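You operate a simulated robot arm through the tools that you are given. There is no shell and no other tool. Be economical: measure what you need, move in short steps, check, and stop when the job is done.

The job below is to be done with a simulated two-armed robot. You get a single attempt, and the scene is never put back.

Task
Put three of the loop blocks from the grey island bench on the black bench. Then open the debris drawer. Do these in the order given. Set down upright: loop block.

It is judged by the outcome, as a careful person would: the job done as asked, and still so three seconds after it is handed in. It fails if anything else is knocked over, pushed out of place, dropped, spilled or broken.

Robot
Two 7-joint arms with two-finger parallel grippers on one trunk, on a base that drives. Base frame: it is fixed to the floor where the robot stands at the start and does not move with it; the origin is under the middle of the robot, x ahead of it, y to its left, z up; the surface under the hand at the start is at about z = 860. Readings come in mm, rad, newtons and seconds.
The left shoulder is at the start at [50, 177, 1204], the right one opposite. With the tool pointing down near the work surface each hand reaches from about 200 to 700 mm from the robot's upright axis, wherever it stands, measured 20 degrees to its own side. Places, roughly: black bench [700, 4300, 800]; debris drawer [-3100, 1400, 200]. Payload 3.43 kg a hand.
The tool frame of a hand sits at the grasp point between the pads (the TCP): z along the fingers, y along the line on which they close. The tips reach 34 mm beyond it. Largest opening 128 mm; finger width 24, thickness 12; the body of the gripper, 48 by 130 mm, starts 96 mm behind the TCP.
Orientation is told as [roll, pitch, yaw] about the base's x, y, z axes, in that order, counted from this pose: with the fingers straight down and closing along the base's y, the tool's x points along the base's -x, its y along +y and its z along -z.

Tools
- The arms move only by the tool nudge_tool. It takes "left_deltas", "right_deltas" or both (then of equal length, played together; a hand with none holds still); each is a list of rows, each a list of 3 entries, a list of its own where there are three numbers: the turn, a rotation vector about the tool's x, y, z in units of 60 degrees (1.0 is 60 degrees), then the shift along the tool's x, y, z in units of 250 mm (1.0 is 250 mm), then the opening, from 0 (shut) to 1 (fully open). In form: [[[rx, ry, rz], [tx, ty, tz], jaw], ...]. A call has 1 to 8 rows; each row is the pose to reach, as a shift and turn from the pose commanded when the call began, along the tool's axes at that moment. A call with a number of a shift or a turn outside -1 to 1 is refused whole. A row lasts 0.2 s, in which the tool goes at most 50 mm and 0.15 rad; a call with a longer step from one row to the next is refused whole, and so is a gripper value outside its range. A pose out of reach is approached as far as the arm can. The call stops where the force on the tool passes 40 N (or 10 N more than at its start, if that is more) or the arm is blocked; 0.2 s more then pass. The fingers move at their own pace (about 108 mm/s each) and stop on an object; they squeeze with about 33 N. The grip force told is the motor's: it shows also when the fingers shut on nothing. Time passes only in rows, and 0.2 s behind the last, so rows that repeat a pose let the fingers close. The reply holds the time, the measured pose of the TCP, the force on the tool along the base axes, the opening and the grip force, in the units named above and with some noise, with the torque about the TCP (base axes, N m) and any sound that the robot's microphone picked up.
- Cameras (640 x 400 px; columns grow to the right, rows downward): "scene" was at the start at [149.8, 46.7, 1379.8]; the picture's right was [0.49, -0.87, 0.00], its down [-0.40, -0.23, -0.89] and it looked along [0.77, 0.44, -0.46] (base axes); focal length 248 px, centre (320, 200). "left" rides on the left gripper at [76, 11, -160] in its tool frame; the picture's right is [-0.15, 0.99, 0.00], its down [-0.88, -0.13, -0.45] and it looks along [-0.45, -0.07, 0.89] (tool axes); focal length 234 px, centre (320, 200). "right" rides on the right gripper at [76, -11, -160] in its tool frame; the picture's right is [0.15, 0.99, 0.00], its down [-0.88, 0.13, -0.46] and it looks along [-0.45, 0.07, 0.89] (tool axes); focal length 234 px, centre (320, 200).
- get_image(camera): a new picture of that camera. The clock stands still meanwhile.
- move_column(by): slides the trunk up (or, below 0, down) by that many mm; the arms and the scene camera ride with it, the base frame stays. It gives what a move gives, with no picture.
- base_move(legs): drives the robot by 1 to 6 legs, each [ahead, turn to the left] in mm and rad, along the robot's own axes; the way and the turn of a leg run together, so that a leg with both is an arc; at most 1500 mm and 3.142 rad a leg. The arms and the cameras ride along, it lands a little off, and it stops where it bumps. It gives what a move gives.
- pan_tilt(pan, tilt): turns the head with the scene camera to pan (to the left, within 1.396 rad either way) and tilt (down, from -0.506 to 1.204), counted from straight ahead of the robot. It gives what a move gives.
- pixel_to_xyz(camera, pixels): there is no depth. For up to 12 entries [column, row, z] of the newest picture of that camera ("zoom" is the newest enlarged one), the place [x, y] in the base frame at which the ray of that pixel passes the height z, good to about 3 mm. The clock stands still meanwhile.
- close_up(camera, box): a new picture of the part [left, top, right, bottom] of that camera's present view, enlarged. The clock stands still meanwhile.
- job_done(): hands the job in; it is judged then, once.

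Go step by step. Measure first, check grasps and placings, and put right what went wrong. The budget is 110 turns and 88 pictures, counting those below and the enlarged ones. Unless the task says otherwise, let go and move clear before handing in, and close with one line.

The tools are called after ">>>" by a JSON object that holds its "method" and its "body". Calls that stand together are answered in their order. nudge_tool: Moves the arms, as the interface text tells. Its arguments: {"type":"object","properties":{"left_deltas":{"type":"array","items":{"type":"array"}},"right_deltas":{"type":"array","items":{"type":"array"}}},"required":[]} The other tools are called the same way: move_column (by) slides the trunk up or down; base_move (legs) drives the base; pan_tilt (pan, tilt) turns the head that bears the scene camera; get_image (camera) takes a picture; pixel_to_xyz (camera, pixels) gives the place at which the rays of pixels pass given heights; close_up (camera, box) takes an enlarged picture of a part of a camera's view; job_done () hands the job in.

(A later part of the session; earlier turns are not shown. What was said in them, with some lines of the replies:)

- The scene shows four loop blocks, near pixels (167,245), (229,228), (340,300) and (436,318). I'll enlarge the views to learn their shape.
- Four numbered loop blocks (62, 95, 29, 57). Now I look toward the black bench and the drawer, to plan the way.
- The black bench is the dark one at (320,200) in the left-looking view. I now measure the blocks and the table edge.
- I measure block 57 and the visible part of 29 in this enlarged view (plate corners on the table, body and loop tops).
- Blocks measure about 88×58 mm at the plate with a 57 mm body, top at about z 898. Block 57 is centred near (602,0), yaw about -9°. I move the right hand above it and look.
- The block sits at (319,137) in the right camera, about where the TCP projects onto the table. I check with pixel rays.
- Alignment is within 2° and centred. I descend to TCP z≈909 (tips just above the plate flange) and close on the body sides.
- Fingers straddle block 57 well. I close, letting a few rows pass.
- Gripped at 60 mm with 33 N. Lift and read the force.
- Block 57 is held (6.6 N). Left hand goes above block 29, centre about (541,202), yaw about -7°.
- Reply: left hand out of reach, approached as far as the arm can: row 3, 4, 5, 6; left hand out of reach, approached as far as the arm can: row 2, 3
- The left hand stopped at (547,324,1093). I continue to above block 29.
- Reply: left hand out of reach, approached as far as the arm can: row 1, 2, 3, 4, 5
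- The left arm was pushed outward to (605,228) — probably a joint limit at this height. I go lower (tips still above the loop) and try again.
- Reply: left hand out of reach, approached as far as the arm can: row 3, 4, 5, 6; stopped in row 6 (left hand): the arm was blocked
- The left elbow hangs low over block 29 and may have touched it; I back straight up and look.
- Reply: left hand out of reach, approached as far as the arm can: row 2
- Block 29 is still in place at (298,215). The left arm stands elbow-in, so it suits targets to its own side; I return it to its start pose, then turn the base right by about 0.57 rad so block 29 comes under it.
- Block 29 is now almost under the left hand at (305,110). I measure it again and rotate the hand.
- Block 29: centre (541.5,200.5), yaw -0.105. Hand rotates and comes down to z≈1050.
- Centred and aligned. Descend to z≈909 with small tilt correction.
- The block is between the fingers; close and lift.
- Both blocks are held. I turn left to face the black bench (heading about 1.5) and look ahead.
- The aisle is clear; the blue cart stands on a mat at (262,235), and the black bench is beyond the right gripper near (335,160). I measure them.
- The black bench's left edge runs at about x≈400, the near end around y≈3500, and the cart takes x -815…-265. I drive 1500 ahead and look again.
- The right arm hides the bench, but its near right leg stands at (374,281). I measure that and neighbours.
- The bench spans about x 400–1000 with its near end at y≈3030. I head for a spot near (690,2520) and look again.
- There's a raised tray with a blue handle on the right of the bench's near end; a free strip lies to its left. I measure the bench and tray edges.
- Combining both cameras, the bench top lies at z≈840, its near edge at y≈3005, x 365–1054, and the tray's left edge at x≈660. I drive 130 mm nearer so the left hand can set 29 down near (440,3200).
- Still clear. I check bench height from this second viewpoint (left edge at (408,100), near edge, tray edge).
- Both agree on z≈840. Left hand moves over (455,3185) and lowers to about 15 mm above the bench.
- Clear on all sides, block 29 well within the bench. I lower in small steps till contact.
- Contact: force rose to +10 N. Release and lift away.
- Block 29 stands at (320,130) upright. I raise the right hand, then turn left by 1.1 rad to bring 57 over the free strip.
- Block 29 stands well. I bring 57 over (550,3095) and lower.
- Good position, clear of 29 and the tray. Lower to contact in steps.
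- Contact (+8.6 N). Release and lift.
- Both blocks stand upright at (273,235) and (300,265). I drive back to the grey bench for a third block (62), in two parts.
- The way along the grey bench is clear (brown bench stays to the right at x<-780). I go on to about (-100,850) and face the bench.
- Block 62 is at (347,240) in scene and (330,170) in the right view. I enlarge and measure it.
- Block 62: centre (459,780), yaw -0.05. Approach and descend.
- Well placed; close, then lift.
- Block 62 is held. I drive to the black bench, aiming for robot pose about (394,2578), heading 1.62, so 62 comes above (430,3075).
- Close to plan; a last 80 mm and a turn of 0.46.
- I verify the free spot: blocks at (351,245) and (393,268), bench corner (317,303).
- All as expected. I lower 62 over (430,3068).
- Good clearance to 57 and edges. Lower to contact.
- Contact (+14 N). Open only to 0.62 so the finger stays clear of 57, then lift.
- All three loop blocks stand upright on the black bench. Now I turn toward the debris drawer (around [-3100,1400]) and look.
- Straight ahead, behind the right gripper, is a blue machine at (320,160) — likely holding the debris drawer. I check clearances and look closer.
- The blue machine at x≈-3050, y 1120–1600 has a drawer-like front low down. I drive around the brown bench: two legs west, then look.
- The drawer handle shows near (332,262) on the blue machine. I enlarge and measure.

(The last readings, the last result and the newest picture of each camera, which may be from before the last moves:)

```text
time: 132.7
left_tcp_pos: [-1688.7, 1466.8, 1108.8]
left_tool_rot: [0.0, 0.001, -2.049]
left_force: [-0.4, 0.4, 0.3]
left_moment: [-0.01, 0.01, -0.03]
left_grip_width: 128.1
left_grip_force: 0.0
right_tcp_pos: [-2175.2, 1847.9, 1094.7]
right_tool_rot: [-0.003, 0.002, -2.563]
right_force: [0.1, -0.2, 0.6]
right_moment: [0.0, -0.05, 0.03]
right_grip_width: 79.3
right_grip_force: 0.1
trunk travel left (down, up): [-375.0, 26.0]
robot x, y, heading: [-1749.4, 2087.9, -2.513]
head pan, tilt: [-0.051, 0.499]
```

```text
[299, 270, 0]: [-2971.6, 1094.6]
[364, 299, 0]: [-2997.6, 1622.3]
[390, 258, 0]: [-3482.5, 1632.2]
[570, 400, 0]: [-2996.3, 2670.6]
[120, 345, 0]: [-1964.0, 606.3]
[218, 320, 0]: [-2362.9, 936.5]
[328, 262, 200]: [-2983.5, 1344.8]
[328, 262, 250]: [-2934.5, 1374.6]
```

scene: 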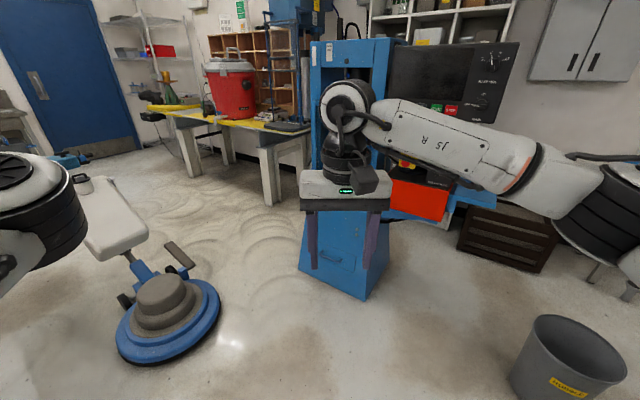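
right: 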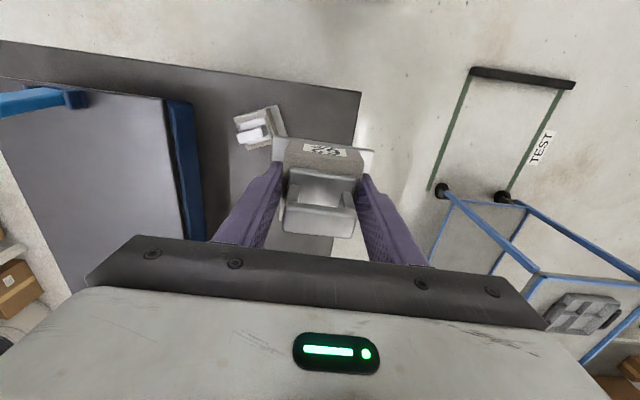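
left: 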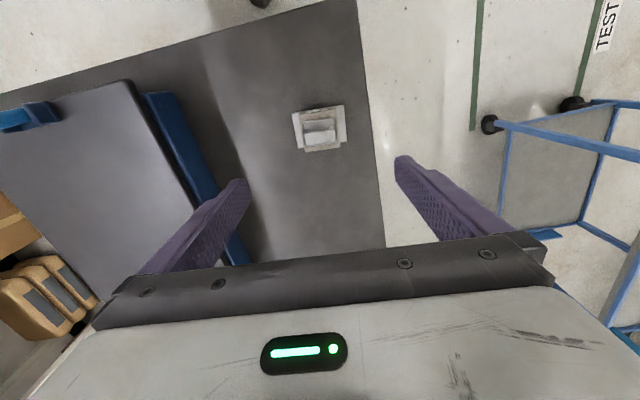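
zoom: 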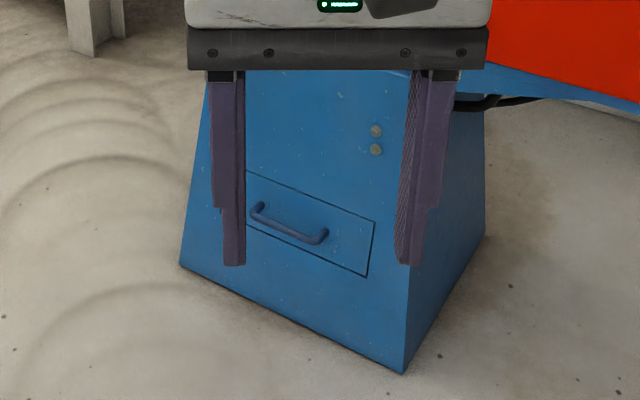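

The drawer front with a horizontal U-handle is near (-2940,1350, z≈220). I'll approach from the north-east with the right hand, first putting the left hand back to its compact start pose, staying a bit back to measure.

>>> {"method": "base_move", "body": {"legs": [[0, -0.18], [600, 0], [0, 0.45]]}}

>>> {"method": "pan_tilt", "body": {"pan": 0.0, "tilt": 0.8}}

>>> {"method": "get_image", "body": {"camera": "scene"}}

```text
time: 138.1
left_tcp_pos: [-2063.1, 1246.0, 1108.3]
left_tool_rot: [-0.001, -0.001, -1.78]
left_force: [0.6, -0.1, 0.6]
left_moment: [0.02, 0.02, 0.0]
left_grip_width: 128.1
left_grip_force: 0.1
right_tcp_pos: [-2633.1, 1484.3, 1093.9]
right_tool_rot: [-0.001, 0.002, -2.292]
right_force: [0.9, -0.6, -0.6]
right_moment: [0.01, -0.05, 0.03]
right_grip_width: 79.5
right_grip_force: 0.1
trunk travel left (down, up): [-375.0, 26.0]
robot x, y, heading: [-2282.5, 1827.8, -2.251]
head pan, tilt: [-0.051, 0.499]
```

```text
time: 138.8
left_tcp_pos: [-2064.6, 1246.5, 1108.4]
left_tool_rot: [0.0, -0.001, -1.781]
left_force: [-0.1, 0.8, 0.9]
left_moment: [0.01, 0.01, -0.02]
left_grip_width: 128.1
left_grip_force: 0.1
right_tcp_pos: [-2634.5, 1484.2, 1094.0]
right_tool_rot: [-0.003, 0.003, -2.29]
right_force: [0.3, -0.6, 0.3]
right_moment: [0.01, 0.0, 0.03]
right_grip_width: 79.5
right_grip_force: 0.1
trunk travel left (down, up): [-375.0, 26.0]
robot x, y, heading: [-2283.6, 1831.4, -2.246]
head pan, tilt: [0.0, 0.799]
```

```text
22 pictures are left
```

scene: 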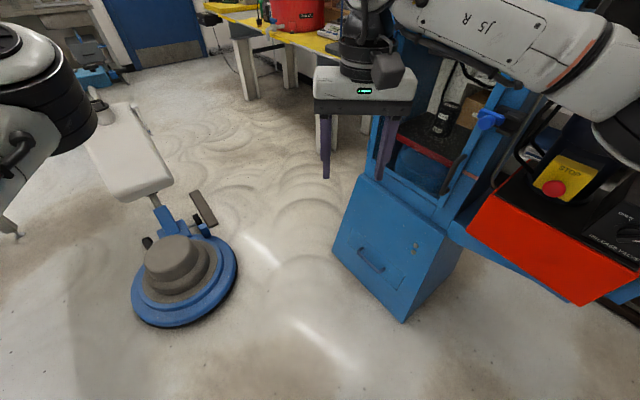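

The red console at (555,230) is close to the right elbow's side; I measure the handle, the machine and console.

>>> {"method": "pixel_to_xyz", "body": {"camera": "scene", "pixels": [[466, 220, 850], [585, 305, 850], [530, 165, 900], [635, 275, 850], [403, 321, 0], [333, 252, 0], [192, 326, 0], [238, 275, 0], [117, 200, 850], [466, 220, 700], [585, 305, 700]]}}

>>> {"method": "close_up", "body": {"camera": "scene", "box": [325, 170, 465, 325]}}

```text
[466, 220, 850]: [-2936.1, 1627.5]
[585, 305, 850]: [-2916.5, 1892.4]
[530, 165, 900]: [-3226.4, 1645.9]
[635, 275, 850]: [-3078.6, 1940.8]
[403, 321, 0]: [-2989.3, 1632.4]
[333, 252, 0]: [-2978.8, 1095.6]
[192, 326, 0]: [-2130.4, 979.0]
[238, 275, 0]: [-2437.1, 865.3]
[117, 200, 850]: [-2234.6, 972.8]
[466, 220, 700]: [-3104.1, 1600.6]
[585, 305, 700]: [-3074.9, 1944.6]
```

```text
2.58 times, centred on (395, 248) of scene
```

zoom: 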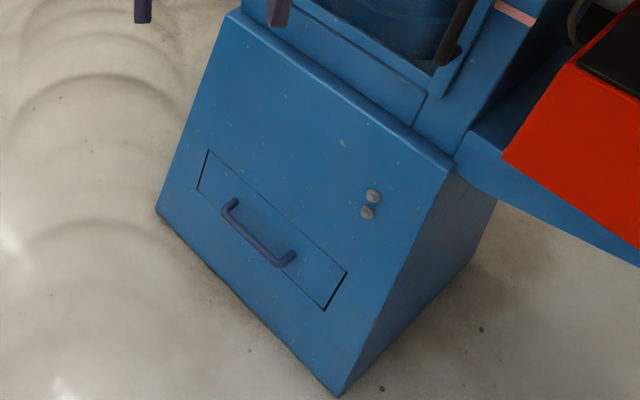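

I measure the handle ends, drawer outline and the table legs.

>>> {"method": "pixel_to_xyz", "body": {"camera": "zoom", "pixels": [[230, 205, 240], [284, 262, 240], [230, 205, 200], [284, 262, 200], [207, 150, 280], [196, 190, 200], [347, 272, 280], [323, 308, 200], [157, 212, 0], [337, 397, 0], [237, 12, 480], [452, 168, 480]]}}

>>> {"method": "pixel_to_xyz", "body": {"camera": "scene", "pixels": [[245, 98, 0], [325, 152, 0], [268, 38, 850], [330, 60, 850]]}}

```text
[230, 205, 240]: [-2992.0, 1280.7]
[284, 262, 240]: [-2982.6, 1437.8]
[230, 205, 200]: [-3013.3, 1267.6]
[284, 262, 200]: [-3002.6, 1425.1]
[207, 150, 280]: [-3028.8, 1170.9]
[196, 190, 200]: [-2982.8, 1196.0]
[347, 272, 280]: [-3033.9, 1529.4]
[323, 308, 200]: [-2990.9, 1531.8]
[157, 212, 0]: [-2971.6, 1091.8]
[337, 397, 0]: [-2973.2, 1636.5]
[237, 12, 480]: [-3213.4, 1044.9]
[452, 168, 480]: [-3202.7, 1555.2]
```

```text
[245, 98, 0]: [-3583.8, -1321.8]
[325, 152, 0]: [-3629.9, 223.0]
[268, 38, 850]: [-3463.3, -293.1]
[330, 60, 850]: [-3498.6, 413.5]
```

Handle centre comes out near (-2987,1360,245), the front face leaning back ~10°. I raise the left hand for clearance, then drive to about (-2417,1397) facing the machine (heading -2.9).

>>> {"method": "nudge_tool", "body": {"left_deltas": [[[0, 0, 0], [0.04, -0.04, -0.15], 0.5], [[0, 0, 0], [0.08, -0.08, -0.3], 0.3], [[0, 0, 0], [0.12, -0.12, -0.45], 0.2], [[0, 0, 0], [0.15, -0.15, -0.6], 0.2]]}}

>>> {"method": "base_move", "body": {"legs": [[0, 0.375], [453, 0], [0, -1.03]]}}

>>> {"method": "get_image", "body": {"camera": "scene"}}

```text
time: 139.8
left_tcp_pos: [-2093.8, 1290.6, 1259.6]
left_tool_rot: [0.001, 0.001, -1.78]
left_force: [-0.1, 0.9, -0.6]
left_moment: [0.01, 0.0, 0.0]
left_grip_width: 25.6
left_grip_force: 0.1
right_tcp_pos: [-2633.4, 1485.1, 1095.2]
right_tool_rot: [0.0, 0.001, -2.291]
right_force: [0.6, 0.0, 0.3]
right_moment: [-0.02, -0.01, 0.0]
right_grip_width: 79.6
right_grip_force: 0.2
trunk travel left (down, up): [-375.0, 26.0]
robot x, y, heading: [-2284.2, 1831.1, -2.246]
head pan, tilt: [0.0, 0.799]
```

```text
time: 146.3
left_tcp_pos: [-2588.1, 847.4, 1260.8]
left_tool_rot: [0.002, 0.0, -2.423]
left_force: [0.2, -0.1, 0.0]
left_moment: [-0.04, 0.0, 0.02]
left_grip_width: 25.6
left_grip_force: 0.1
right_tcp_pos: [-2905.6, 1328.4, 1094.2]
right_tool_rot: [-0.002, 0.002, -2.933]
right_force: [0.0, 1.2, 0.2]
right_moment: [-0.03, 0.06, 0.04]
right_grip_width: 79.6
right_grip_force: 0.0
trunk travel left (down, up): [-375.0, 26.0]
robot x, y, heading: [-2417.4, 1397.5, -2.889]
head pan, tilt: [0.0, 0.799]
```

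```text
20 pictures are left
```

scene: 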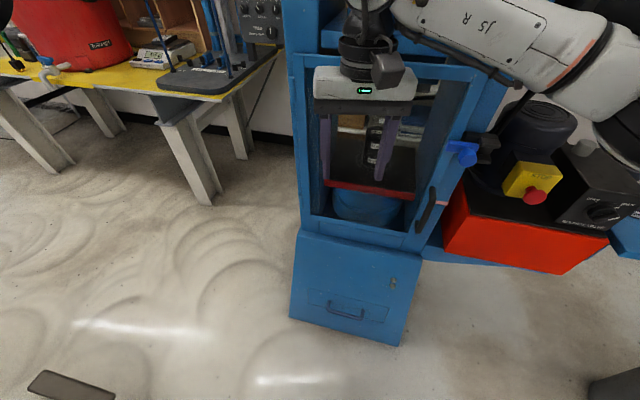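

Good frontal view: handle at (346,312). I measure handle and the red console's corner from this second viewpoint.

>>> {"method": "pixel_to_xyz", "body": {"camera": "scene", "pixels": [[443, 246, 850], [443, 246, 700], [551, 274, 850], [551, 274, 700], [609, 238, 700], [298, 232, 600], [420, 258, 600]]}}

>>> {"method": "close_up", "body": {"camera": "scene", "box": [285, 225, 425, 350]}}

```text
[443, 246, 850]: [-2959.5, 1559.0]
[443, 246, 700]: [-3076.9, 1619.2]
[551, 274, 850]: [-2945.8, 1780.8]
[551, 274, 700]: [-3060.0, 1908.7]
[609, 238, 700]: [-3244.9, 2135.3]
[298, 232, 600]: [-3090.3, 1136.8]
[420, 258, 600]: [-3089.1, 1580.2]
```

```text
3.20 times, centred on (355, 288) of scene
```

zoom: 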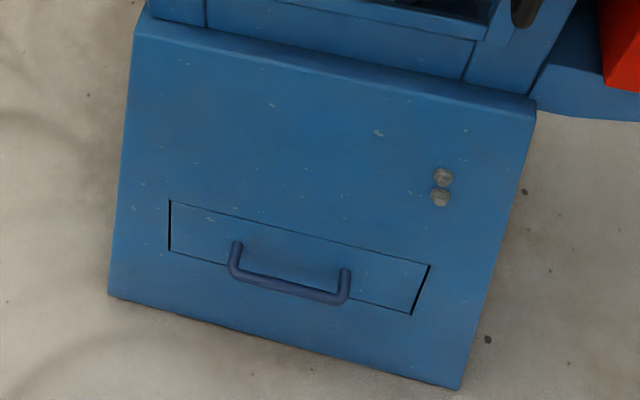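

Console front is at x≈-3070 — clear. Now the handle bar ends in this zoom.

>>> {"method": "pixel_to_xyz", "body": {"camera": "zoom", "pixels": [[233, 274, 240], [344, 299, 240], [233, 274, 220], [344, 299, 220], [290, 287, 220], [237, 243, 240], [346, 271, 240], [170, 250, 164], [411, 313, 164], [170, 201, 290], [430, 264, 290]]}}

```text
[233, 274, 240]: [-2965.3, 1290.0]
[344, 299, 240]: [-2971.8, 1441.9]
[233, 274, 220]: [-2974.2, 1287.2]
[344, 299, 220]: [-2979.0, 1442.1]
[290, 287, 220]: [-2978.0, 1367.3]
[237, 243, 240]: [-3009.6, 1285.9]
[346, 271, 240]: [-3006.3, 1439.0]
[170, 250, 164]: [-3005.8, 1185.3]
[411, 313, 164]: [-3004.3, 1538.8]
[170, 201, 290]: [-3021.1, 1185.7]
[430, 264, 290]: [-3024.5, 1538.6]
```

Handle bar: about (-2973,1365,228), from y 1290 to 1442, ~40 mm off the face. Before lowering the trunk I check the left arm's surroundings (scrubber).

>>> {"method": "pan_tilt", "body": {"pan": 1.0, "tilt": 0.8}}

>>> {"method": "get_image", "body": {"camera": "scene"}}

>>> {"method": "get_image", "body": {"camera": "left"}}

```text
time: 147.6
left_tcp_pos: [-2587.6, 848.0, 1260.2]
left_tool_rot: [0.001, 0.0, -2.421]
left_force: [0.0, 0.3, -0.6]
left_moment: [0.0, 0.02, -0.02]
left_grip_width: 25.7
left_grip_force: 0.1
right_tcp_pos: [-2904.6, 1327.0, 1093.5]
right_tool_rot: [-0.002, 0.003, -2.934]
right_force: [-0.7, 0.1, -0.7]
right_moment: [-0.05, -0.02, 0.02]
right_grip_width: 79.5
right_grip_force: 0.0
trunk travel left (down, up): [-375.0, 26.0]
robot x, y, heading: [-2420.0, 1395.5, -2.887]
head pan, tilt: [1.0, 0.799]
```

```text
18 pictures are left
```

scene: 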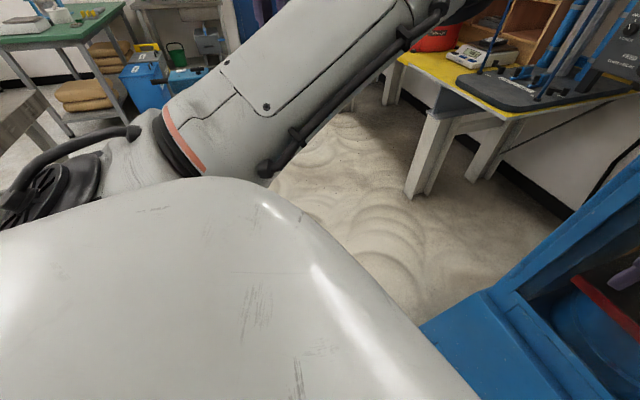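

```text
17 pictures are left
```

left: 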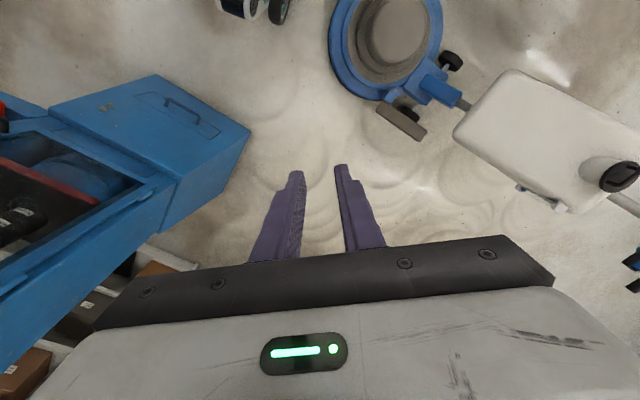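

Below the left hand is free floor; the scrubber tank is off to the right of its view. I lower the trunk in two steps.

>>> {"method": "move_column", "body": {"by": -200}}

>>> {"method": "move_column", "body": {"by": -170}}

>>> {"method": "pan_tilt", "body": {"pan": -0.1, "tilt": 0.8}}

>>> {"method": "get_image", "body": {"camera": "scene"}}

```text
time: 149.8
left_tcp_pos: [-2587.4, 848.0, 1059.2]
left_tool_rot: [-0.002, 0.0, -2.422]
left_force: [-0.3, -0.1, -0.2]
left_moment: [-0.04, -0.01, 0.01]
left_grip_width: 25.6
left_grip_force: 0.0
right_tcp_pos: [-2904.7, 1329.4, 894.1]
right_tool_rot: [-0.001, 0.003, -2.935]
right_force: [0.5, 0.0, 0.0]
right_moment: [0.0, -0.02, -0.01]
right_grip_width: 79.4
right_grip_force: 0.0
trunk travel left (down, up): [-175.0, 226.0]
robot x, y, heading: [-2417.5, 1392.6, -2.888]
head pan, tilt: [1.0, 0.799]
```

```text
time: 151.7
left_tcp_pos: [-2588.5, 849.3, 889.1]
left_tool_rot: [0.0, -0.001, -2.421]
left_force: [-0.3, 0.3, 0.0]
left_moment: [-0.01, -0.03, 0.02]
left_grip_width: 25.6
left_grip_force: 0.1
right_tcp_pos: [-2905.0, 1327.7, 723.9]
right_tool_rot: [-0.001, 0.001, -2.934]
right_force: [-0.8, 0.4, 0.3]
right_moment: [-0.02, -0.04, 0.01]
right_grip_width: 79.5
right_grip_force: 0.1
trunk travel left (down, up): [-5.0, 396.0]
robot x, y, heading: [-2416.8, 1391.7, -2.888]
head pan, tilt: [1.0, 0.799]
```

```text
time: 153.0
left_tcp_pos: [-2588.8, 848.0, 890.3]
left_tool_rot: [0.0, 0.002, -2.424]
left_force: [0.5, 0.2, -0.5]
left_moment: [0.05, 0.0, 0.04]
left_grip_width: 25.3
left_grip_force: 0.0
right_tcp_pos: [-2904.2, 1328.8, 723.7]
right_tool_rot: [-0.001, 0.0, -2.932]
right_force: [0.1, -0.1, -0.3]
right_moment: [0.02, -0.02, -0.02]
right_grip_width: 79.2
right_grip_force: 0.1
trunk travel left (down, up): [-5.0, 396.0]
robot x, y, heading: [-2420.3, 1394.9, -2.886]
head pan, tilt: [-0.099, 0.799]
```

```text
16 pictures are left
```

scene: 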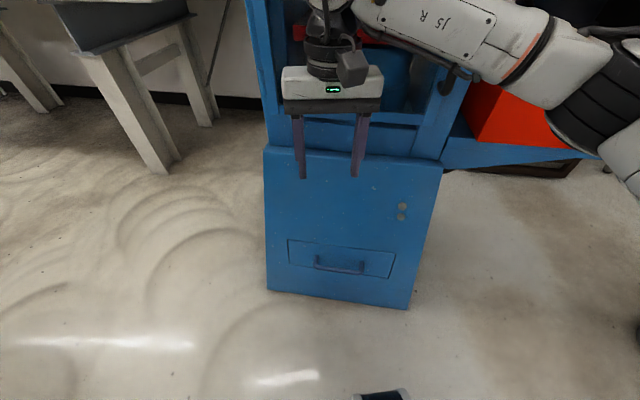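

Clear. I rotate the right hand's wrist (so it closes across the bar) while lowering it, watching reach.

>>> {"method": "nudge_tool", "body": {"right_deltas": [[[0, 0, -0.13], [0, 0, 0.08], 0.3], [[0, 0, -0.26], [0, 0, 0.16], 0.3], [[0, 0, -0.39], [0, 0, 0.24], 0.3], [[0, 0, -0.52], [0, 0, 0.32], 0.3], [[0, 0, -0.65], [0, 0, 0.4], 0.3], [[0, 0, -0.78], [0, 0, 0.48], 0.3], [[0, 0, -0.9], [0, 0, 0.56], 0.3], [[0, 0, -1.0], [0, 0, 0.6], 0.3]]}}

```text
time: 154.8
left_tcp_pos: [-2588.2, 848.0, 889.4]
left_tool_rot: [0.0, 0.001, -2.423]
left_force: [-0.2, 0.4, -0.3]
left_moment: [-0.04, -0.03, -0.01]
left_grip_width: 25.6
left_grip_force: 0.0
right_tcp_pos: [-2904.8, 1327.9, 572.4]
right_tool_rot: [0.002, 0.002, -1.883]
right_force: [-0.1, 0.6, 0.6]
right_moment: [-0.02, -0.01, -0.01]
right_grip_width: 38.5
right_grip_force: 0.1
trunk travel left (down, up): [-5.0, 396.0]
robot x, y, heading: [-2416.5, 1398.8, -2.888]
head pan, tilt: [-0.099, 0.799]
```

No reach trouble. Finish the yaw and move to about (-2850,1365,450).

>>> {"method": "nudge_tool", "body": {"right_deltas": [[[0, 0, -0.1], [0.052, 0.041, 0.12], 0.3], [[0, 0, -0.2], [0.104, 0.082, 0.24], 0.3], [[0, 0, -0.298], [0.156, 0.123, 0.36], 0.3], [[0, 0, -0.298], [0.208, 0.164, 0.48], 0.3]]}}

>>> {"method": "nudge_tool", "body": {"right_deltas": [[[0.12, 0, 0], [0, 0, 0.1], 0.3], [[0.24, 0, 0], [0, 0, 0.2], 0.3], [[0.36, 0, 0], [0, 0, 0.3], 0.3], [[0.48, 0, 0], [0, 0, 0.4], 0.3], [[0.6, 0, 0], [0, 0, 0.45], 0.3], [[0.72, 0, 0], [0, 0, 0.48], 0.3], [[0.833, 0, 0], [0, 0, 0.48], 0.3]]}}

>>> {"method": "get_image", "body": {"camera": "scene"}}

>>> {"method": "get_image", "body": {"camera": "right"}}

```text
time: 155.8
left_tcp_pos: [-2587.8, 848.3, 889.7]
left_tool_rot: [-0.001, -0.001, -2.419]
left_force: [-0.1, 0.1, 0.4]
left_moment: [-0.03, 0.03, 0.0]
left_grip_width: 25.6
left_grip_force: 0.1
right_tcp_pos: [-2871.1, 1362.2, 551.4]
right_tool_rot: [-0.083, -0.044, -1.671]
right_force: [-0.3, 0.3, -0.6]
right_moment: [-0.01, 0.05, 0.02]
right_grip_width: 38.5
right_grip_force: 0.2
right hand out of reach, approached as far as the arm can: row 1, 2, 3, 4
trunk travel left (down, up): [-5.0, 396.0]
robot x, y, heading: [-2416.1, 1397.4, -2.885]
head pan, tilt: [-0.099, 0.799]
```

```text
time: 157.4
left_tcp_pos: [-2588.1, 848.6, 888.8]
left_tool_rot: [0.0, -0.001, -2.422]
left_force: [0.3, -0.7, -0.3]
left_moment: [-0.01, 0.0, -0.02]
left_grip_width: 25.5
left_grip_force: 0.0
right_tcp_pos: [-2881.8, 1358.0, 435.5]
right_tool_rot: [-0.959, -0.048, -1.669]
right_force: [1.0, -0.1, -0.4]
right_moment: [-0.01, 0.01, 0.02]
right_grip_width: 38.5
right_grip_force: 0.0
trunk travel left (down, up): [-5.0, 396.0]
robot x, y, heading: [-2416.9, 1395.3, -2.886]
head pan, tilt: [-0.099, 0.799]
```

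```text
15 pictures are left
```

scene: 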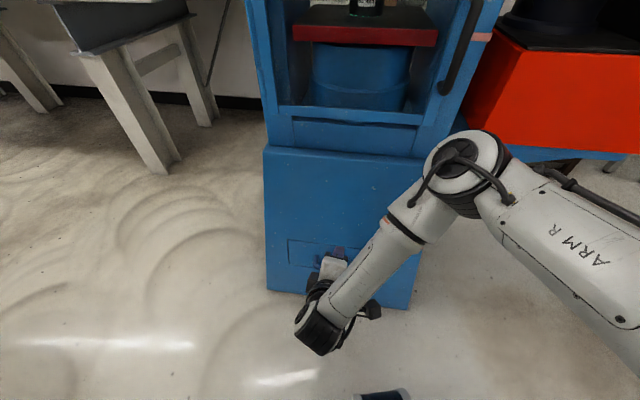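

```text
14 pictures are left
```

right: 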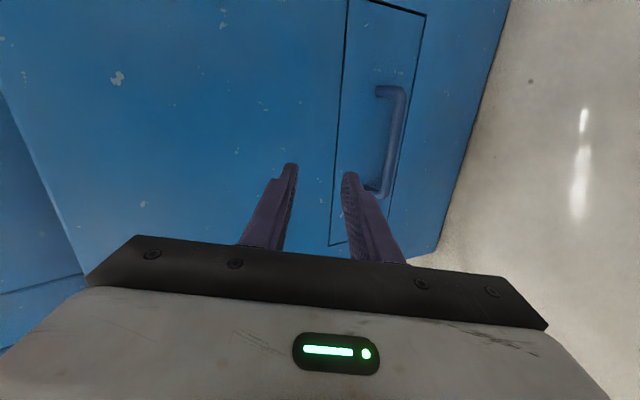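

The hand is tilted about 55° and the handle is visible at (395,140). I move to a pre-grasp point 70 mm back from the bar along the finger axis.

>>> {"method": "nudge_tool", "body": {"right_deltas": [[[0, 0, 0], [0.008, 0.118, 0.105], 0.3], [[0, 0, 0], [0.016, 0.235, 0.211], 0.3], [[0, 0, 0], [0.023, 0.353, 0.316], 0.3], [[0, 0, 0], [0.031, 0.47, 0.422], 0.3], [[0, 0, 0], [0.031, 0.47, 0.422], 0.3]]}}

>>> {"method": "get_image", "body": {"camera": "right"}}

```text
time: 158.6
left_tcp_pos: [-2584.6, 849.0, 892.5]
left_tool_rot: [-0.004, -0.004, -2.423]
left_force: [-0.4, 0.5, -0.6]
left_moment: [0.03, 0.0, 0.03]
left_grip_width: 25.7
left_grip_force: 0.0
right_tcp_pos: [-2907.8, 1354.9, 289.6]
right_tool_rot: [-0.974, -0.057, -1.672]
right_force: [1.0, 0.3, 0.2]
right_moment: [0.02, 0.0, 0.0]
right_grip_width: 38.2
right_grip_force: 0.1
trunk travel left (down, up): [-5.0, 396.0]
robot x, y, heading: [-2416.8, 1395.5, -2.885]
head pan, tilt: [-0.099, 0.799]
```

```text
13 pictures are left
```

right: 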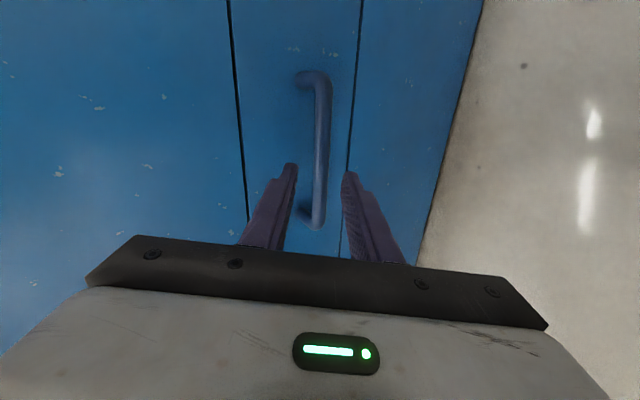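

The bar lies between the fingers in view (column ≈322 vs centre 319). Advance slowly along the finger axis.

>>> {"method": "nudge_tool", "body": {"right_deltas": [[[0, 0, 0], [0, 0.006, 0.06], 0.3], [[0, 0, 0], [0, 0.012, 0.12], 0.3], [[0, 0, 0], [0, 0.012, 0.18], 0.3], [[0, 0, 0], [0, 0.012, 0.23], 0.3], [[0, 0, 0], [0, 0.012, 0.26], 0.3], [[0, 0, 0], [0, 0.012, 0.26], 0.3]]}}

>>> {"method": "get_image", "body": {"camera": "right"}}

```text
time: 159.3
left_tcp_pos: [-2585.2, 848.8, 889.0]
left_tool_rot: [-0.004, -0.001, -2.424]
left_force: [-0.9, -0.6, -0.2]
left_moment: [0.01, 0.01, 0.02]
left_grip_width: 25.7
left_grip_force: 0.2
right_tcp_pos: [-2920.8, 1361.9, 257.4]
right_tool_rot: [-0.971, -0.038, -1.671]
right_force: [16.1, 7.1, 25.9]
right_moment: [0.21, 1.03, -0.18]
right_grip_width: 46.2
right_grip_force: 6.5
trunk travel left (down, up): [-5.0, 396.0]
robot x, y, heading: [-2412.6, 1399.0, -2.886]
head pan, tilt: [-0.099, 0.799]
stopped in row 3 (right hand): the force on the tool passed its limit at 87 N (the readings are from after the stop); the commanded pose is now the measured one
```

```text
12 pictures are left
```

right: 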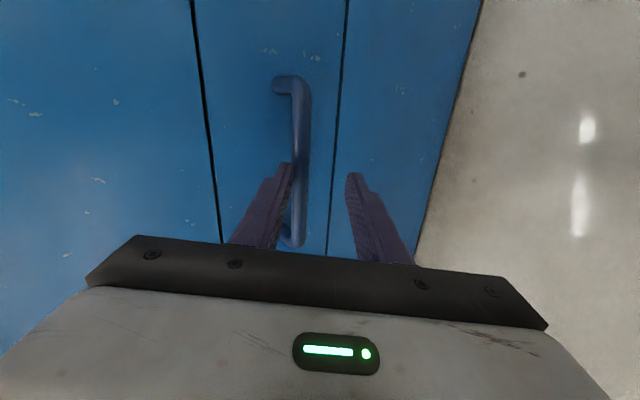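

The upper finger met the bar: the hand had settled low, so the bar is now about 20 mm off toward tool -y (column 297). I back off, shift by -20 mm and look again.

>>> {"method": "nudge_tool", "body": {"right_deltas": [[[0, 0, 0], [0, 0, -0.08], 0.36], [[0, 0, 0], [0, 0, -0.16], 0.36], [[0, 0, 0], [0, -0.04, -0.2], 0.36], [[0, 0, 0], [0, -0.08, -0.2], 0.36], [[0, 0, 0], [0, -0.08, -0.2], 0.36], [[0, 0, 0], [0, -0.08, -0.2], 0.36], [[0, 0, 0], [0, -0.08, -0.2], 0.36]]}}

>>> {"method": "get_image", "body": {"camera": "right"}}

```text
time: 160.9
left_tcp_pos: [-2587.0, 847.9, 889.1]
left_tool_rot: [0.0, 0.002, -2.421]
left_force: [-0.8, 0.2, 0.0]
left_moment: [0.0, 0.01, 0.03]
left_grip_width: 25.6
left_grip_force: 0.1
right_tcp_pos: [-2889.8, 1360.6, 299.9]
right_tool_rot: [-0.956, -0.036, -1.667]
right_force: [0.6, 0.0, 0.7]
right_moment: [0.0, -0.05, 0.01]
right_grip_width: 46.1
right_grip_force: 0.0
trunk travel left (down, up): [-5.0, 396.0]
robot x, y, heading: [-2416.7, 1396.9, -2.888]
head pan, tilt: [-0.099, 0.799]
```

```text
11 pictures are left
```

right: 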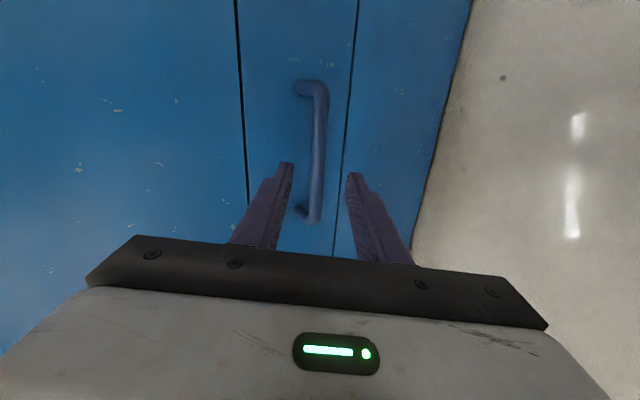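

The bar is now centred (318,158) and the measured motion followed the command. Advance 45 mm and check the pose.

>>> {"method": "nudge_tool", "body": {"right_deltas": [[[0, 0, 0], [0, 0, 0.06], 0.36], [[0, 0, 0], [0, 0, 0.12], 0.36], [[0, 0, 0], [0, 0, 0.17], 0.36], [[0, 0, 0], [0, 0, 0.17], 0.36]]}}

>>> {"method": "get_image", "body": {"camera": "right"}}

```text
time: 161.9
left_tcp_pos: [-2588.2, 848.7, 888.7]
left_tool_rot: [0.001, 0.001, -2.423]
left_force: [-0.4, 0.1, 0.2]
left_moment: [0.03, 0.01, -0.03]
left_grip_width: 25.3
left_grip_force: 0.2
right_tcp_pos: [-2924.9, 1364.0, 275.5]
right_tool_rot: [-0.96, -0.036, -1.669]
right_force: [1.1, -0.3, -0.7]
right_moment: [-0.01, 0.0, 0.02]
right_grip_width: 46.0
right_grip_force: 0.0
trunk travel left (down, up): [-5.0, 396.0]
robot x, y, heading: [-2415.3, 1399.0, -2.884]
head pan, tilt: [-0.099, 0.799]
```

```text
10 pictures are left
```

right: 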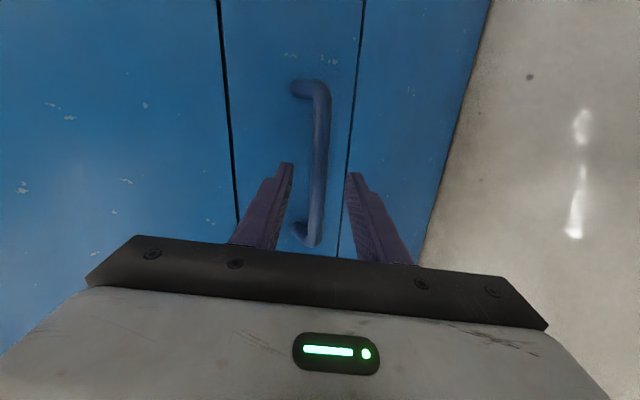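

Still centred. Advance 32 mm more.

>>> {"method": "nudge_tool", "body": {"right_deltas": [[[0, 0, 0], [0, 0, 0.04], 0.36], [[0, 0, 0], [0, 0, 0.08], 0.36], [[0, 0, 0], [0, 0, 0.105], 0.36], [[0, 0, 0], [0, 0, 0.13], 0.36], [[0, 0, 0], [0, 0, 0.13], 0.36]]}}

>>> {"method": "get_image", "body": {"camera": "right"}}

```text
time: 163.1
left_tcp_pos: [-2588.2, 848.1, 889.2]
left_tool_rot: [-0.001, 0.001, -2.423]
left_force: [-0.8, 0.6, -0.5]
left_moment: [0.01, 0.04, -0.04]
left_grip_width: 25.4
left_grip_force: 0.1
right_tcp_pos: [-2951.7, 1365.2, 256.4]
right_tool_rot: [-0.96, -0.035, -1.668]
right_force: [-1.5, 0.3, 0.3]
right_moment: [0.0, 0.0, 0.0]
right_grip_width: 45.9
right_grip_force: 0.0
trunk travel left (down, up): [-5.0, 396.0]
robot x, y, heading: [-2415.9, 1395.6, -2.889]
head pan, tilt: [-0.099, 0.799]
```

```text
9 pictures are left
```

right: 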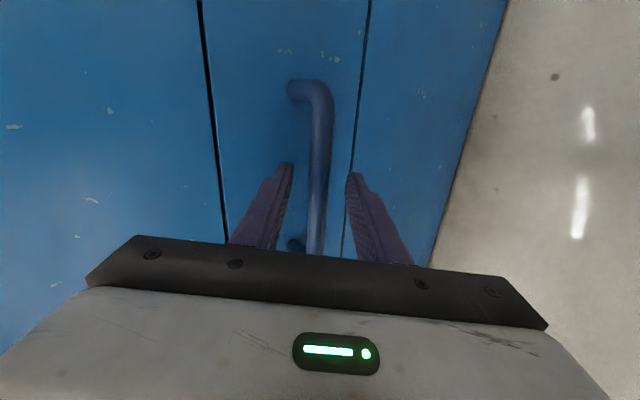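

No contact yet; bar still centred at column 320. Advance 12 mm more and close.

>>> {"method": "nudge_tool", "body": {"right_deltas": [[[0, 0, 0], [0, 0, 0.025], 0.36], [[0, 0, 0], [0, 0, 0.048], 0.36], [[0, 0, 0], [0, 0, 0.048], 0.2], [[0, 0, 0], [0, 0, 0.048], 0], [[0, 0, 0], [0, 0, 0.048], 0], [[0, 0, 0], [0, 0, 0.048], 0]]}}

```text
time: 163.7
left_tcp_pos: [-2587.3, 848.9, 889.3]
left_tool_rot: [-0.002, 0.0, -2.424]
left_force: [0.2, -0.4, -0.1]
left_moment: [-0.01, 0.03, 0.0]
left_grip_width: 25.5
left_grip_force: 0.1
right_tcp_pos: [-2957.0, 1364.4, 251.8]
right_tool_rot: [-0.961, -0.035, -1.672]
right_force: [12.4, 3.9, 15.1]
right_moment: [-0.12, 0.85, -0.12]
right_grip_width: 49.7
right_grip_force: 3.1
trunk travel left (down, up): [-5.0, 396.0]
robot x, y, heading: [-2414.5, 1397.9, -2.885]
head pan, tilt: [-0.099, 0.799]
stopped in row 2 (right hand): the force on the tool passed its limit at 51 N (the readings are from after the stop); the commanded pose is now the measured one
```

A fingertip touched the drawer face. I close here and see whether the bar is caught.

>>> {"method": "nudge_tool", "body": {"right_deltas": [[[0, 0, 0], [0, 0, -0.006], 0.2], [[0, 0, 0], [0, 0, -0.006], 0], [[0, 0, 0], [0, 0, -0.006], 0], [[0, 0, 0], [0, 0, -0.006], 0]]}}

>>> {"method": "get_image", "body": {"camera": "right"}}

```text
time: 164.7
left_tcp_pos: [-2586.0, 847.5, 889.7]
left_tool_rot: [-0.002, 0.001, -2.425]
left_force: [-0.1, -0.2, -0.7]
left_moment: [0.0, -0.01, 0.01]
left_grip_width: 25.4
left_grip_force: 0.1
right_tcp_pos: [-2957.2, 1365.8, 254.2]
right_tool_rot: [-0.966, -0.035, -1.67]
right_force: [-5.4, 1.4, 16.7]
right_moment: [1.14, 0.16, 0.64]
right_grip_width: 17.5
right_grip_force: 44.9
trunk travel left (down, up): [-5.0, 396.0]
robot x, y, heading: [-2414.8, 1394.1, -2.887]
head pan, tilt: [-0.099, 0.799]
```

```text
8 pictures are left
```

right: 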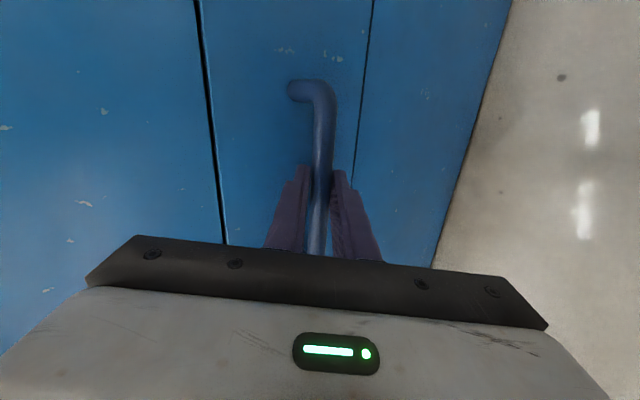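

The bar is gripped (17.5 mm, 45 N). Pull along +x.

>>> {"method": "nudge_tool", "body": {"right_deltas": [[[0, 0, 0], [0.006, 0.034, -0.049], 0], [[0, 0, 0], [0.014, 0.08, -0.114], 0], [[0, 0, 0], [0.024, 0.136, -0.196], 0], [[0, 0, 0], [0.033, 0.193, -0.278], 0], [[0, 0, 0], [0.043, 0.25, -0.36], 0], [[0, 0, 0], [0.053, 0.306, -0.441], 0]]}}

```text
time: 165.6
left_tcp_pos: [-2588.4, 846.9, 887.0]
left_tool_rot: [0.0, 0.004, -2.424]
left_force: [-0.3, -0.4, 0.0]
left_moment: [0.04, -0.01, 0.0]
left_grip_width: 25.5
left_grip_force: 0.1
right_tcp_pos: [-2919.2, 1365.7, 254.5]
right_tool_rot: [-0.96, -0.052, -1.685]
right_force: [-0.8, -7.2, -29.2]
right_moment: [1.27, -0.11, 0.31]
right_grip_width: 18.2
right_grip_force: 45.2
trunk travel left (down, up): [-5.0, 396.0]
robot x, y, heading: [-2414.3, 1398.9, -2.887]
head pan, tilt: [-0.099, 0.799]
stopped in row 4 (right hand): the force on the tool passed its limit at 57 N (the readings are from after the stop); the commanded pose is now the measured one
```

The drawer moved about 38 mm; the stop came from a vertical load (-29 N), so my hand rides a bit high. I ease down and keep pulling.

>>> {"method": "nudge_tool", "body": {"right_deltas": [[[0, 0, 0], [0.001, 0.016, 0.012], 0], [[0, 0, 0], [0.004, 0.038, -0.012], 0], [[0, 0, 0], [0.01, 0.07, -0.055], 0], [[0, 0, 0], [0.016, 0.105, -0.1], 0], [[0, 0, 0], [0.022, 0.14, -0.147], 0], [[0, 0, 0], [0.028, 0.174, -0.196], 0]]}}

>>> {"method": "get_image", "body": {"camera": "right"}}

```text
time: 166.2
left_tcp_pos: [-2587.8, 847.2, 889.0]
left_tool_rot: [0.002, 0.004, -2.422]
left_force: [0.0, 0.2, -0.1]
left_moment: [0.0, 0.0, 0.01]
left_grip_width: 25.7
left_grip_force: 0.1
right_tcp_pos: [-2919.9, 1365.2, 253.1]
right_tool_rot: [-0.969, -0.056, -1.691]
right_force: [0.0, -2.7, -13.5]
right_moment: [1.24, -0.01, 0.4]
right_grip_width: 18.6
right_grip_force: 45.1
trunk travel left (down, up): [-5.0, 396.0]
robot x, y, heading: [-2416.0, 1394.8, -2.883]
head pan, tilt: [-0.099, 0.799]
stopped in row 3 (right hand): the force on the tool passed its limit at 47 N (the readings are from after the stop); the commanded pose is now the measured one
```

```text
7 pictures are left
```

right: 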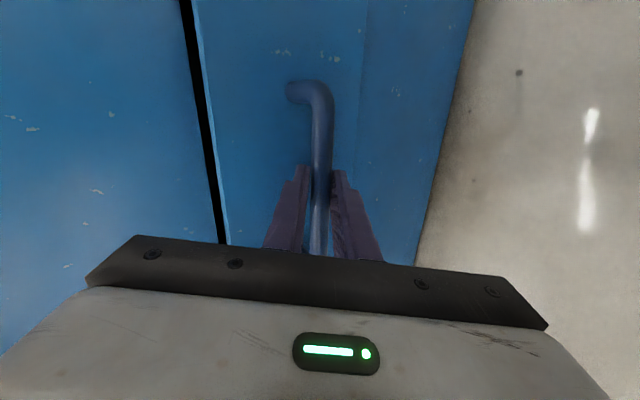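

The drawer is partly out (dark gap at (200,120)). I pull slower in small steps to keep the force down.

>>> {"method": "nudge_tool", "body": {"right_deltas": [[[0, 0, 0], [0.001, 0.012, -0.008], 0], [[0, 0, 0], [0.003, 0.024, -0.024], 0], [[0, 0, 0], [0.005, 0.036, -0.04], 0], [[0, 0, 0], [0.007, 0.048, -0.056], 0], [[0, 0, 0], [0.009, 0.06, -0.072], 0], [[0, 0, 0], [0.011, 0.072, -0.088], 0], [[0, 0, 0], [0.013, 0.084, -0.104], 0], [[0, 0, 0], [0.015, 0.096, -0.12], 0]]}}

```text
time: 166.8
left_tcp_pos: [-2587.3, 847.7, 888.3]
left_tool_rot: [0.0, 0.002, -2.423]
left_force: [-0.1, 0.0, -0.6]
left_moment: [-0.05, 0.0, 0.0]
left_grip_width: 25.9
left_grip_force: 0.1
right_tcp_pos: [-2920.4, 1364.6, 254.6]
right_tool_rot: [-0.969, -0.06, -1.693]
right_force: [0.5, -3.0, -14.6]
right_moment: [1.3, -0.02, 0.46]
right_grip_width: 18.7
right_grip_force: 45.0
trunk travel left (down, up): [-5.0, 396.0]
robot x, y, heading: [-2414.3, 1399.0, -2.887]
head pan, tilt: [-0.099, 0.799]
stopped in row 3 (right hand): the force on the tool passed its limit at 43 N (the readings are from after the stop); the commanded pose is now the measured one
```

Still stuck after ~38 mm. I look with the scene camera at what blocks it.

>>> {"method": "close_up", "body": {"camera": "scene", "box": [240, 140, 460, 340]}}

```text
2.00 times, centred on (350, 240) of scene
```

zoom: 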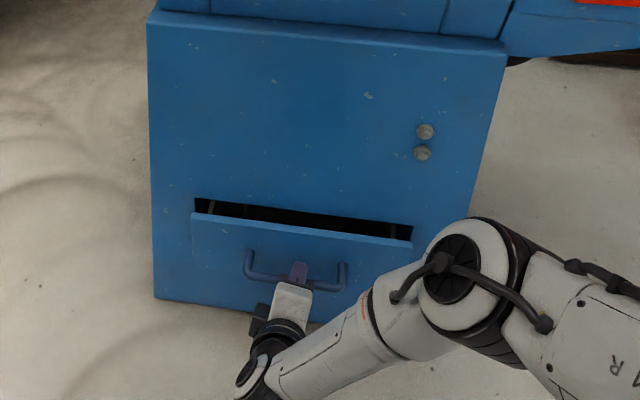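

Drawer is cleanly out about 40 mm; the arm posture seems the limit. I test pulling with the base, a short reverse of 40 mm.

>>> {"method": "base_move", "body": {"legs": [[-40, 0]]}}

```text
time: 167.8
left_tcp_pos: [-2553.5, 854.9, 889.3]
left_tool_rot: [0.001, 0.002, -2.419]
left_force: [0.7, 0.2, 0.1]
left_moment: [-0.01, 0.02, -0.01]
left_grip_width: 25.6
left_grip_force: 0.1
right_tcp_pos: [-2888.6, 1366.5, 253.2]
right_tool_rot: [-0.963, -0.07, -1.673]
right_force: [-1.2, -1.3, -8.7]
right_moment: [1.18, -0.02, 0.54]
right_grip_width: 18.1
right_grip_force: 45.0
trunk travel left (down, up): [-5.0, 396.0]
robot x, y, heading: [-2385.3, 1403.6, -2.885]
head pan, tilt: [-0.099, 0.799]
stopped in leg 1: the force on the tool passed its limit at 44 N (the readings are from after the stop); the commanded pose is now the measured one
```

Works: hand and drawer came 32 mm further. Keep reversing.

>>> {"method": "base_move", "body": {"legs": [[-80, 0]]}}

>>> {"method": "base_move", "body": {"legs": [[-60, 0]]}}

```text
time: 168.8
left_tcp_pos: [-2509.9, 865.0, 888.2]
left_tool_rot: [0.001, 0.002, -2.418]
left_force: [0.4, -0.6, 0.1]
left_moment: [0.0, -0.03, -0.01]
left_grip_width: 25.7
left_grip_force: 0.0
right_tcp_pos: [-2844.1, 1368.7, 253.9]
right_tool_rot: [-0.953, -0.079, -1.65]
right_force: [-1.2, -1.8, -9.0]
right_moment: [1.23, 0.0, 0.45]
right_grip_width: 18.4
right_grip_force: 44.7
trunk travel left (down, up): [-5.0, 396.0]
robot x, y, heading: [-2341.7, 1410.6, -2.883]
head pan, tilt: [-0.099, 0.799]
stopped in leg 1: the force on the tool passed its limit at 44 N (the readings are from after the stop); the commanded pose is now the measured one
```

```text
time: 169.8
left_tcp_pos: [-2461.7, 877.1, 889.9]
left_tool_rot: [0.002, 0.001, -2.415]
left_force: [0.3, -0.3, -0.6]
left_moment: [-0.01, 0.01, 0.0]
left_grip_width: 25.7
left_grip_force: 0.1
right_tcp_pos: [-2794.5, 1371.0, 255.6]
right_tool_rot: [-0.948, -0.088, -1.628]
right_force: [-0.6, -0.8, -8.1]
right_moment: [1.14, 0.0, 0.53]
right_grip_width: 18.0
right_grip_force: 45.0
trunk travel left (down, up): [-5.0, 396.0]
robot x, y, heading: [-2295.4, 1427.8, -2.881]
head pan, tilt: [-0.099, 0.799]
stopped in leg 1: the force on the tool passed its limit at 44 N (the readings are from after the stop); the commanded pose is now the measured one
```

Drawer is out about 163 mm. Two more short pulls toward fully open.

>>> {"method": "base_move", "body": {"legs": [[-60, 0]]}}

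>>> {"method": "base_move", "body": {"legs": [[-50, 0]]}}

>>> {"method": "get_image", "body": {"camera": "scene"}}

```text
time: 170.7
left_tcp_pos: [-2416.5, 889.1, 889.3]
left_tool_rot: [0.001, 0.004, -2.415]
left_force: [-0.7, -0.1, 0.0]
left_moment: [-0.01, -0.01, 0.02]
left_grip_width: 25.9
left_grip_force: 0.1
right_tcp_pos: [-2748.5, 1373.2, 254.1]
right_tool_rot: [-0.94, -0.098, -1.606]
right_force: [-2.0, -2.6, -7.0]
right_moment: [1.17, -0.03, 0.47]
right_grip_width: 17.9
right_grip_force: 45.1
trunk travel left (down, up): [-5.0, 396.0]
robot x, y, heading: [-2248.8, 1442.8, -2.879]
head pan, tilt: [-0.099, 0.799]
stopped in leg 1: the force on the tool passed its limit at 45 N (the readings are from after the stop); the commanded pose is now the measured one
```

```text
time: 171.7
left_tcp_pos: [-2377.0, 896.9, 888.1]
left_tool_rot: [0.001, 0.003, -2.414]
left_force: [0.3, 0.0, 0.5]
left_moment: [-0.01, -0.01, -0.04]
left_grip_width: 25.6
left_grip_force: 0.0
right_tcp_pos: [-2707.5, 1374.8, 254.8]
right_tool_rot: [-0.933, -0.105, -1.583]
right_force: [-1.1, -1.4, -7.4]
right_moment: [1.16, -0.05, 0.45]
right_grip_width: 17.9
right_grip_force: 45.1
trunk travel left (down, up): [-5.0, 396.0]
robot x, y, heading: [-2215.3, 1446.5, -2.876]
head pan, tilt: [-0.099, 0.799]
stopped in leg 1: the force on the tool passed its limit at 44 N (the readings are from after the stop); the commanded pose is now the measured one
```

```text
5 pictures are left
```

scene: 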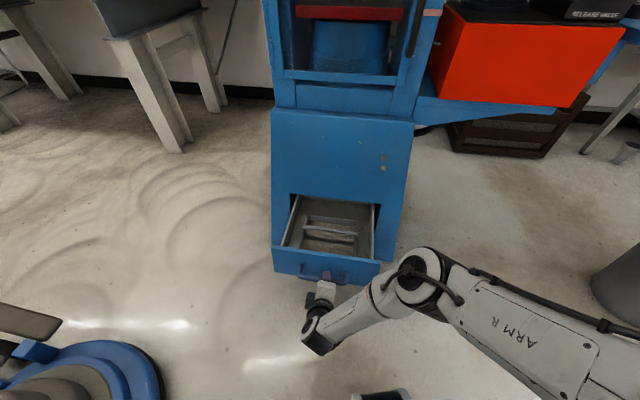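

The drawer stands well open (~250 mm) with its inside visible. One more short pull to see whether it has reached its stop.

>>> {"method": "base_move", "body": {"legs": [[-50, 0]]}}

>>> {"method": "base_move", "body": {"legs": [[-40, 0]]}}

```text
time: 172.7
left_tcp_pos: [-2338.8, 907.5, 889.2]
left_tool_rot: [0.001, 0.005, -2.412]
left_force: [0.1, 0.1, -0.7]
left_moment: [0.01, 0.0, 0.01]
left_grip_width: 25.6
left_grip_force: 0.2
right_tcp_pos: [-2670.3, 1375.2, 255.3]
right_tool_rot: [-0.926, -0.114, -1.559]
right_force: [-0.8, -1.0, -7.1]
right_moment: [1.2, 0.0, 0.45]
right_grip_width: 17.5
right_grip_force: 45.8
trunk travel left (down, up): [-5.0, 396.0]
robot x, y, heading: [-2174.9, 1458.3, -2.87]
head pan, tilt: [-0.099, 0.799]
stopped in leg 1: the force on the tool passed its limit at 44 N (the readings are from after the stop); the commanded pose is now the measured one
```

```text
time: 173.5
left_tcp_pos: [-2316.8, 912.6, 888.8]
left_tool_rot: [0.003, 0.002, -2.411]
left_force: [0.2, 0.1, -0.4]
left_moment: [0.0, 0.01, -0.01]
left_grip_width: 25.4
left_grip_force: 0.0
right_tcp_pos: [-2652.3, 1378.5, 259.0]
right_tool_rot: [-0.938, -0.116, -1.552]
right_force: [-0.1, 1.0, 0.7]
right_moment: [1.12, 0.01, 0.45]
right_grip_width: 17.8
right_grip_force: 45.2
trunk travel left (down, up): [-5.0, 396.0]
robot x, y, heading: [-2149.6, 1461.7, -2.877]
head pan, tilt: [-0.099, 0.799]
stopped in leg 1: the force on the tool passed its limit at 109 N (the readings are from after the stop); the commanded pose is now the measured one
```

The jump to 109 N at ~300 mm shows the end stop: fully open. I release and retreat along the finger axis.

>>> {"method": "nudge_tool", "body": {"right_deltas": [[[0, 0, 0], [0, 0, 0], 0.2], [[0, 0, 0], [0, 0, 0], 0.34], [[0, 0, 0], [0, 0, 0], 0.34], [[0, 0, 0], [0, 0, -0.06], 0.34], [[0, 0, 0], [0, 0, -0.14], 0.34], [[0, 0, 0], [0, 0, -0.24], 0.34], [[0, 0, 0], [0, 0, -0.36], 0.34]]}}

>>> {"method": "get_image", "body": {"camera": "right"}}

```text
time: 175.1
left_tcp_pos: [-2317.0, 912.9, 888.6]
left_tool_rot: [0.003, 0.002, -2.41]
left_force: [0.7, -0.6, -0.2]
left_moment: [-0.02, -0.02, 0.02]
left_grip_width: 25.5
left_grip_force: 0.1
right_tcp_pos: [-2595.8, 1384.4, 312.8]
right_tool_rot: [-0.964, -0.126, -1.559]
right_force: [-8.6, -4.4, -4.1]
right_moment: [0.29, -0.04, -0.66]
right_grip_width: 43.5
right_grip_force: 0.1
trunk travel left (down, up): [-5.0, 396.0]
robot x, y, heading: [-2154.0, 1465.1, -2.871]
head pan, tilt: [-0.099, 0.799]
stopped in row 7 (right hand): the force on the tool passed its limit at 77 N (the readings are from after the stop); the commanded pose is now the measured one
```

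```text
4 pictures are left
```

right: 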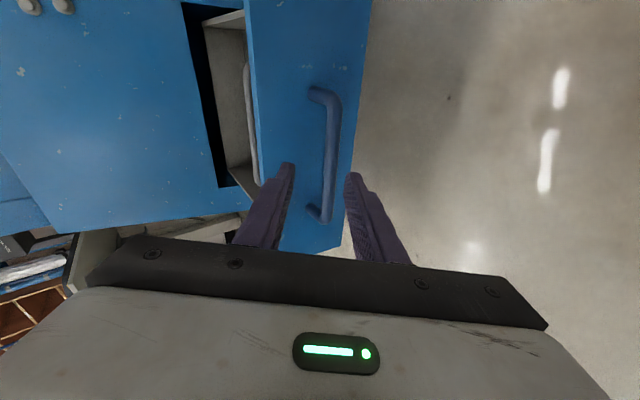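

The handle is free of the fingers (bar at (330,150), ~40 mm ahead). The retreat met the robot's own body, so I move the hand straight up instead.

>>> {"method": "nudge_tool", "body": {"right_deltas": [[[0, 0, 0], [-0.005, -0.03, -0.01], 0.34], [[0, 0, 0], [-0.015, -0.1, -0.06], 0.34], [[0, 0, 0], [-0.03, -0.2, -0.13], 0.34], [[0, 0, 0], [-0.05, -0.32, -0.21], 0.34], [[0, 0, 0], [-0.07, -0.45, -0.3], 0.34]]}}

>>> {"method": "get_image", "body": {"camera": "scene"}}

```text
time: 176.3
left_tcp_pos: [-2316.8, 913.7, 889.1]
left_tool_rot: [0.003, 0.002, -2.411]
left_force: [-0.3, -0.1, -0.2]
left_moment: [0.06, -0.02, 0.0]
left_grip_width: 25.8
left_grip_force: 0.1
right_tcp_pos: [-2595.2, 1383.8, 450.3]
right_tool_rot: [-0.959, -0.126, -1.556]
right_force: [0.4, -0.2, -0.8]
right_moment: [-0.01, -0.02, 0.01]
right_grip_width: 43.6
right_grip_force: 0.1
trunk travel left (down, up): [-5.0, 396.0]
robot x, y, heading: [-2149.8, 1462.6, -2.873]
head pan, tilt: [-0.099, 0.799]
```

```text
3 pictures are left
```

scene: 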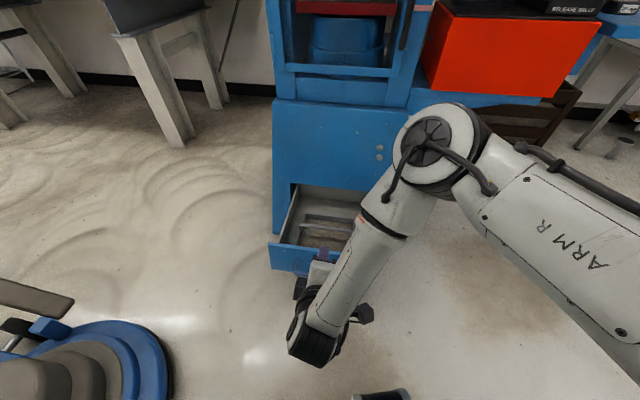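

The drawer stands fully open, the hand is free and clear above it, and the three blocks were left upright on the black bench. I hand in.

>>> {"method": "job_done", "body": {}}

```text
The job is handed in.
```

I set loop blocks 29, 57 and 62 upright on the black bench. I then pulled the debris drawer about 300 mm out to its end stop, let go, moved the hand clear and handed the job in.
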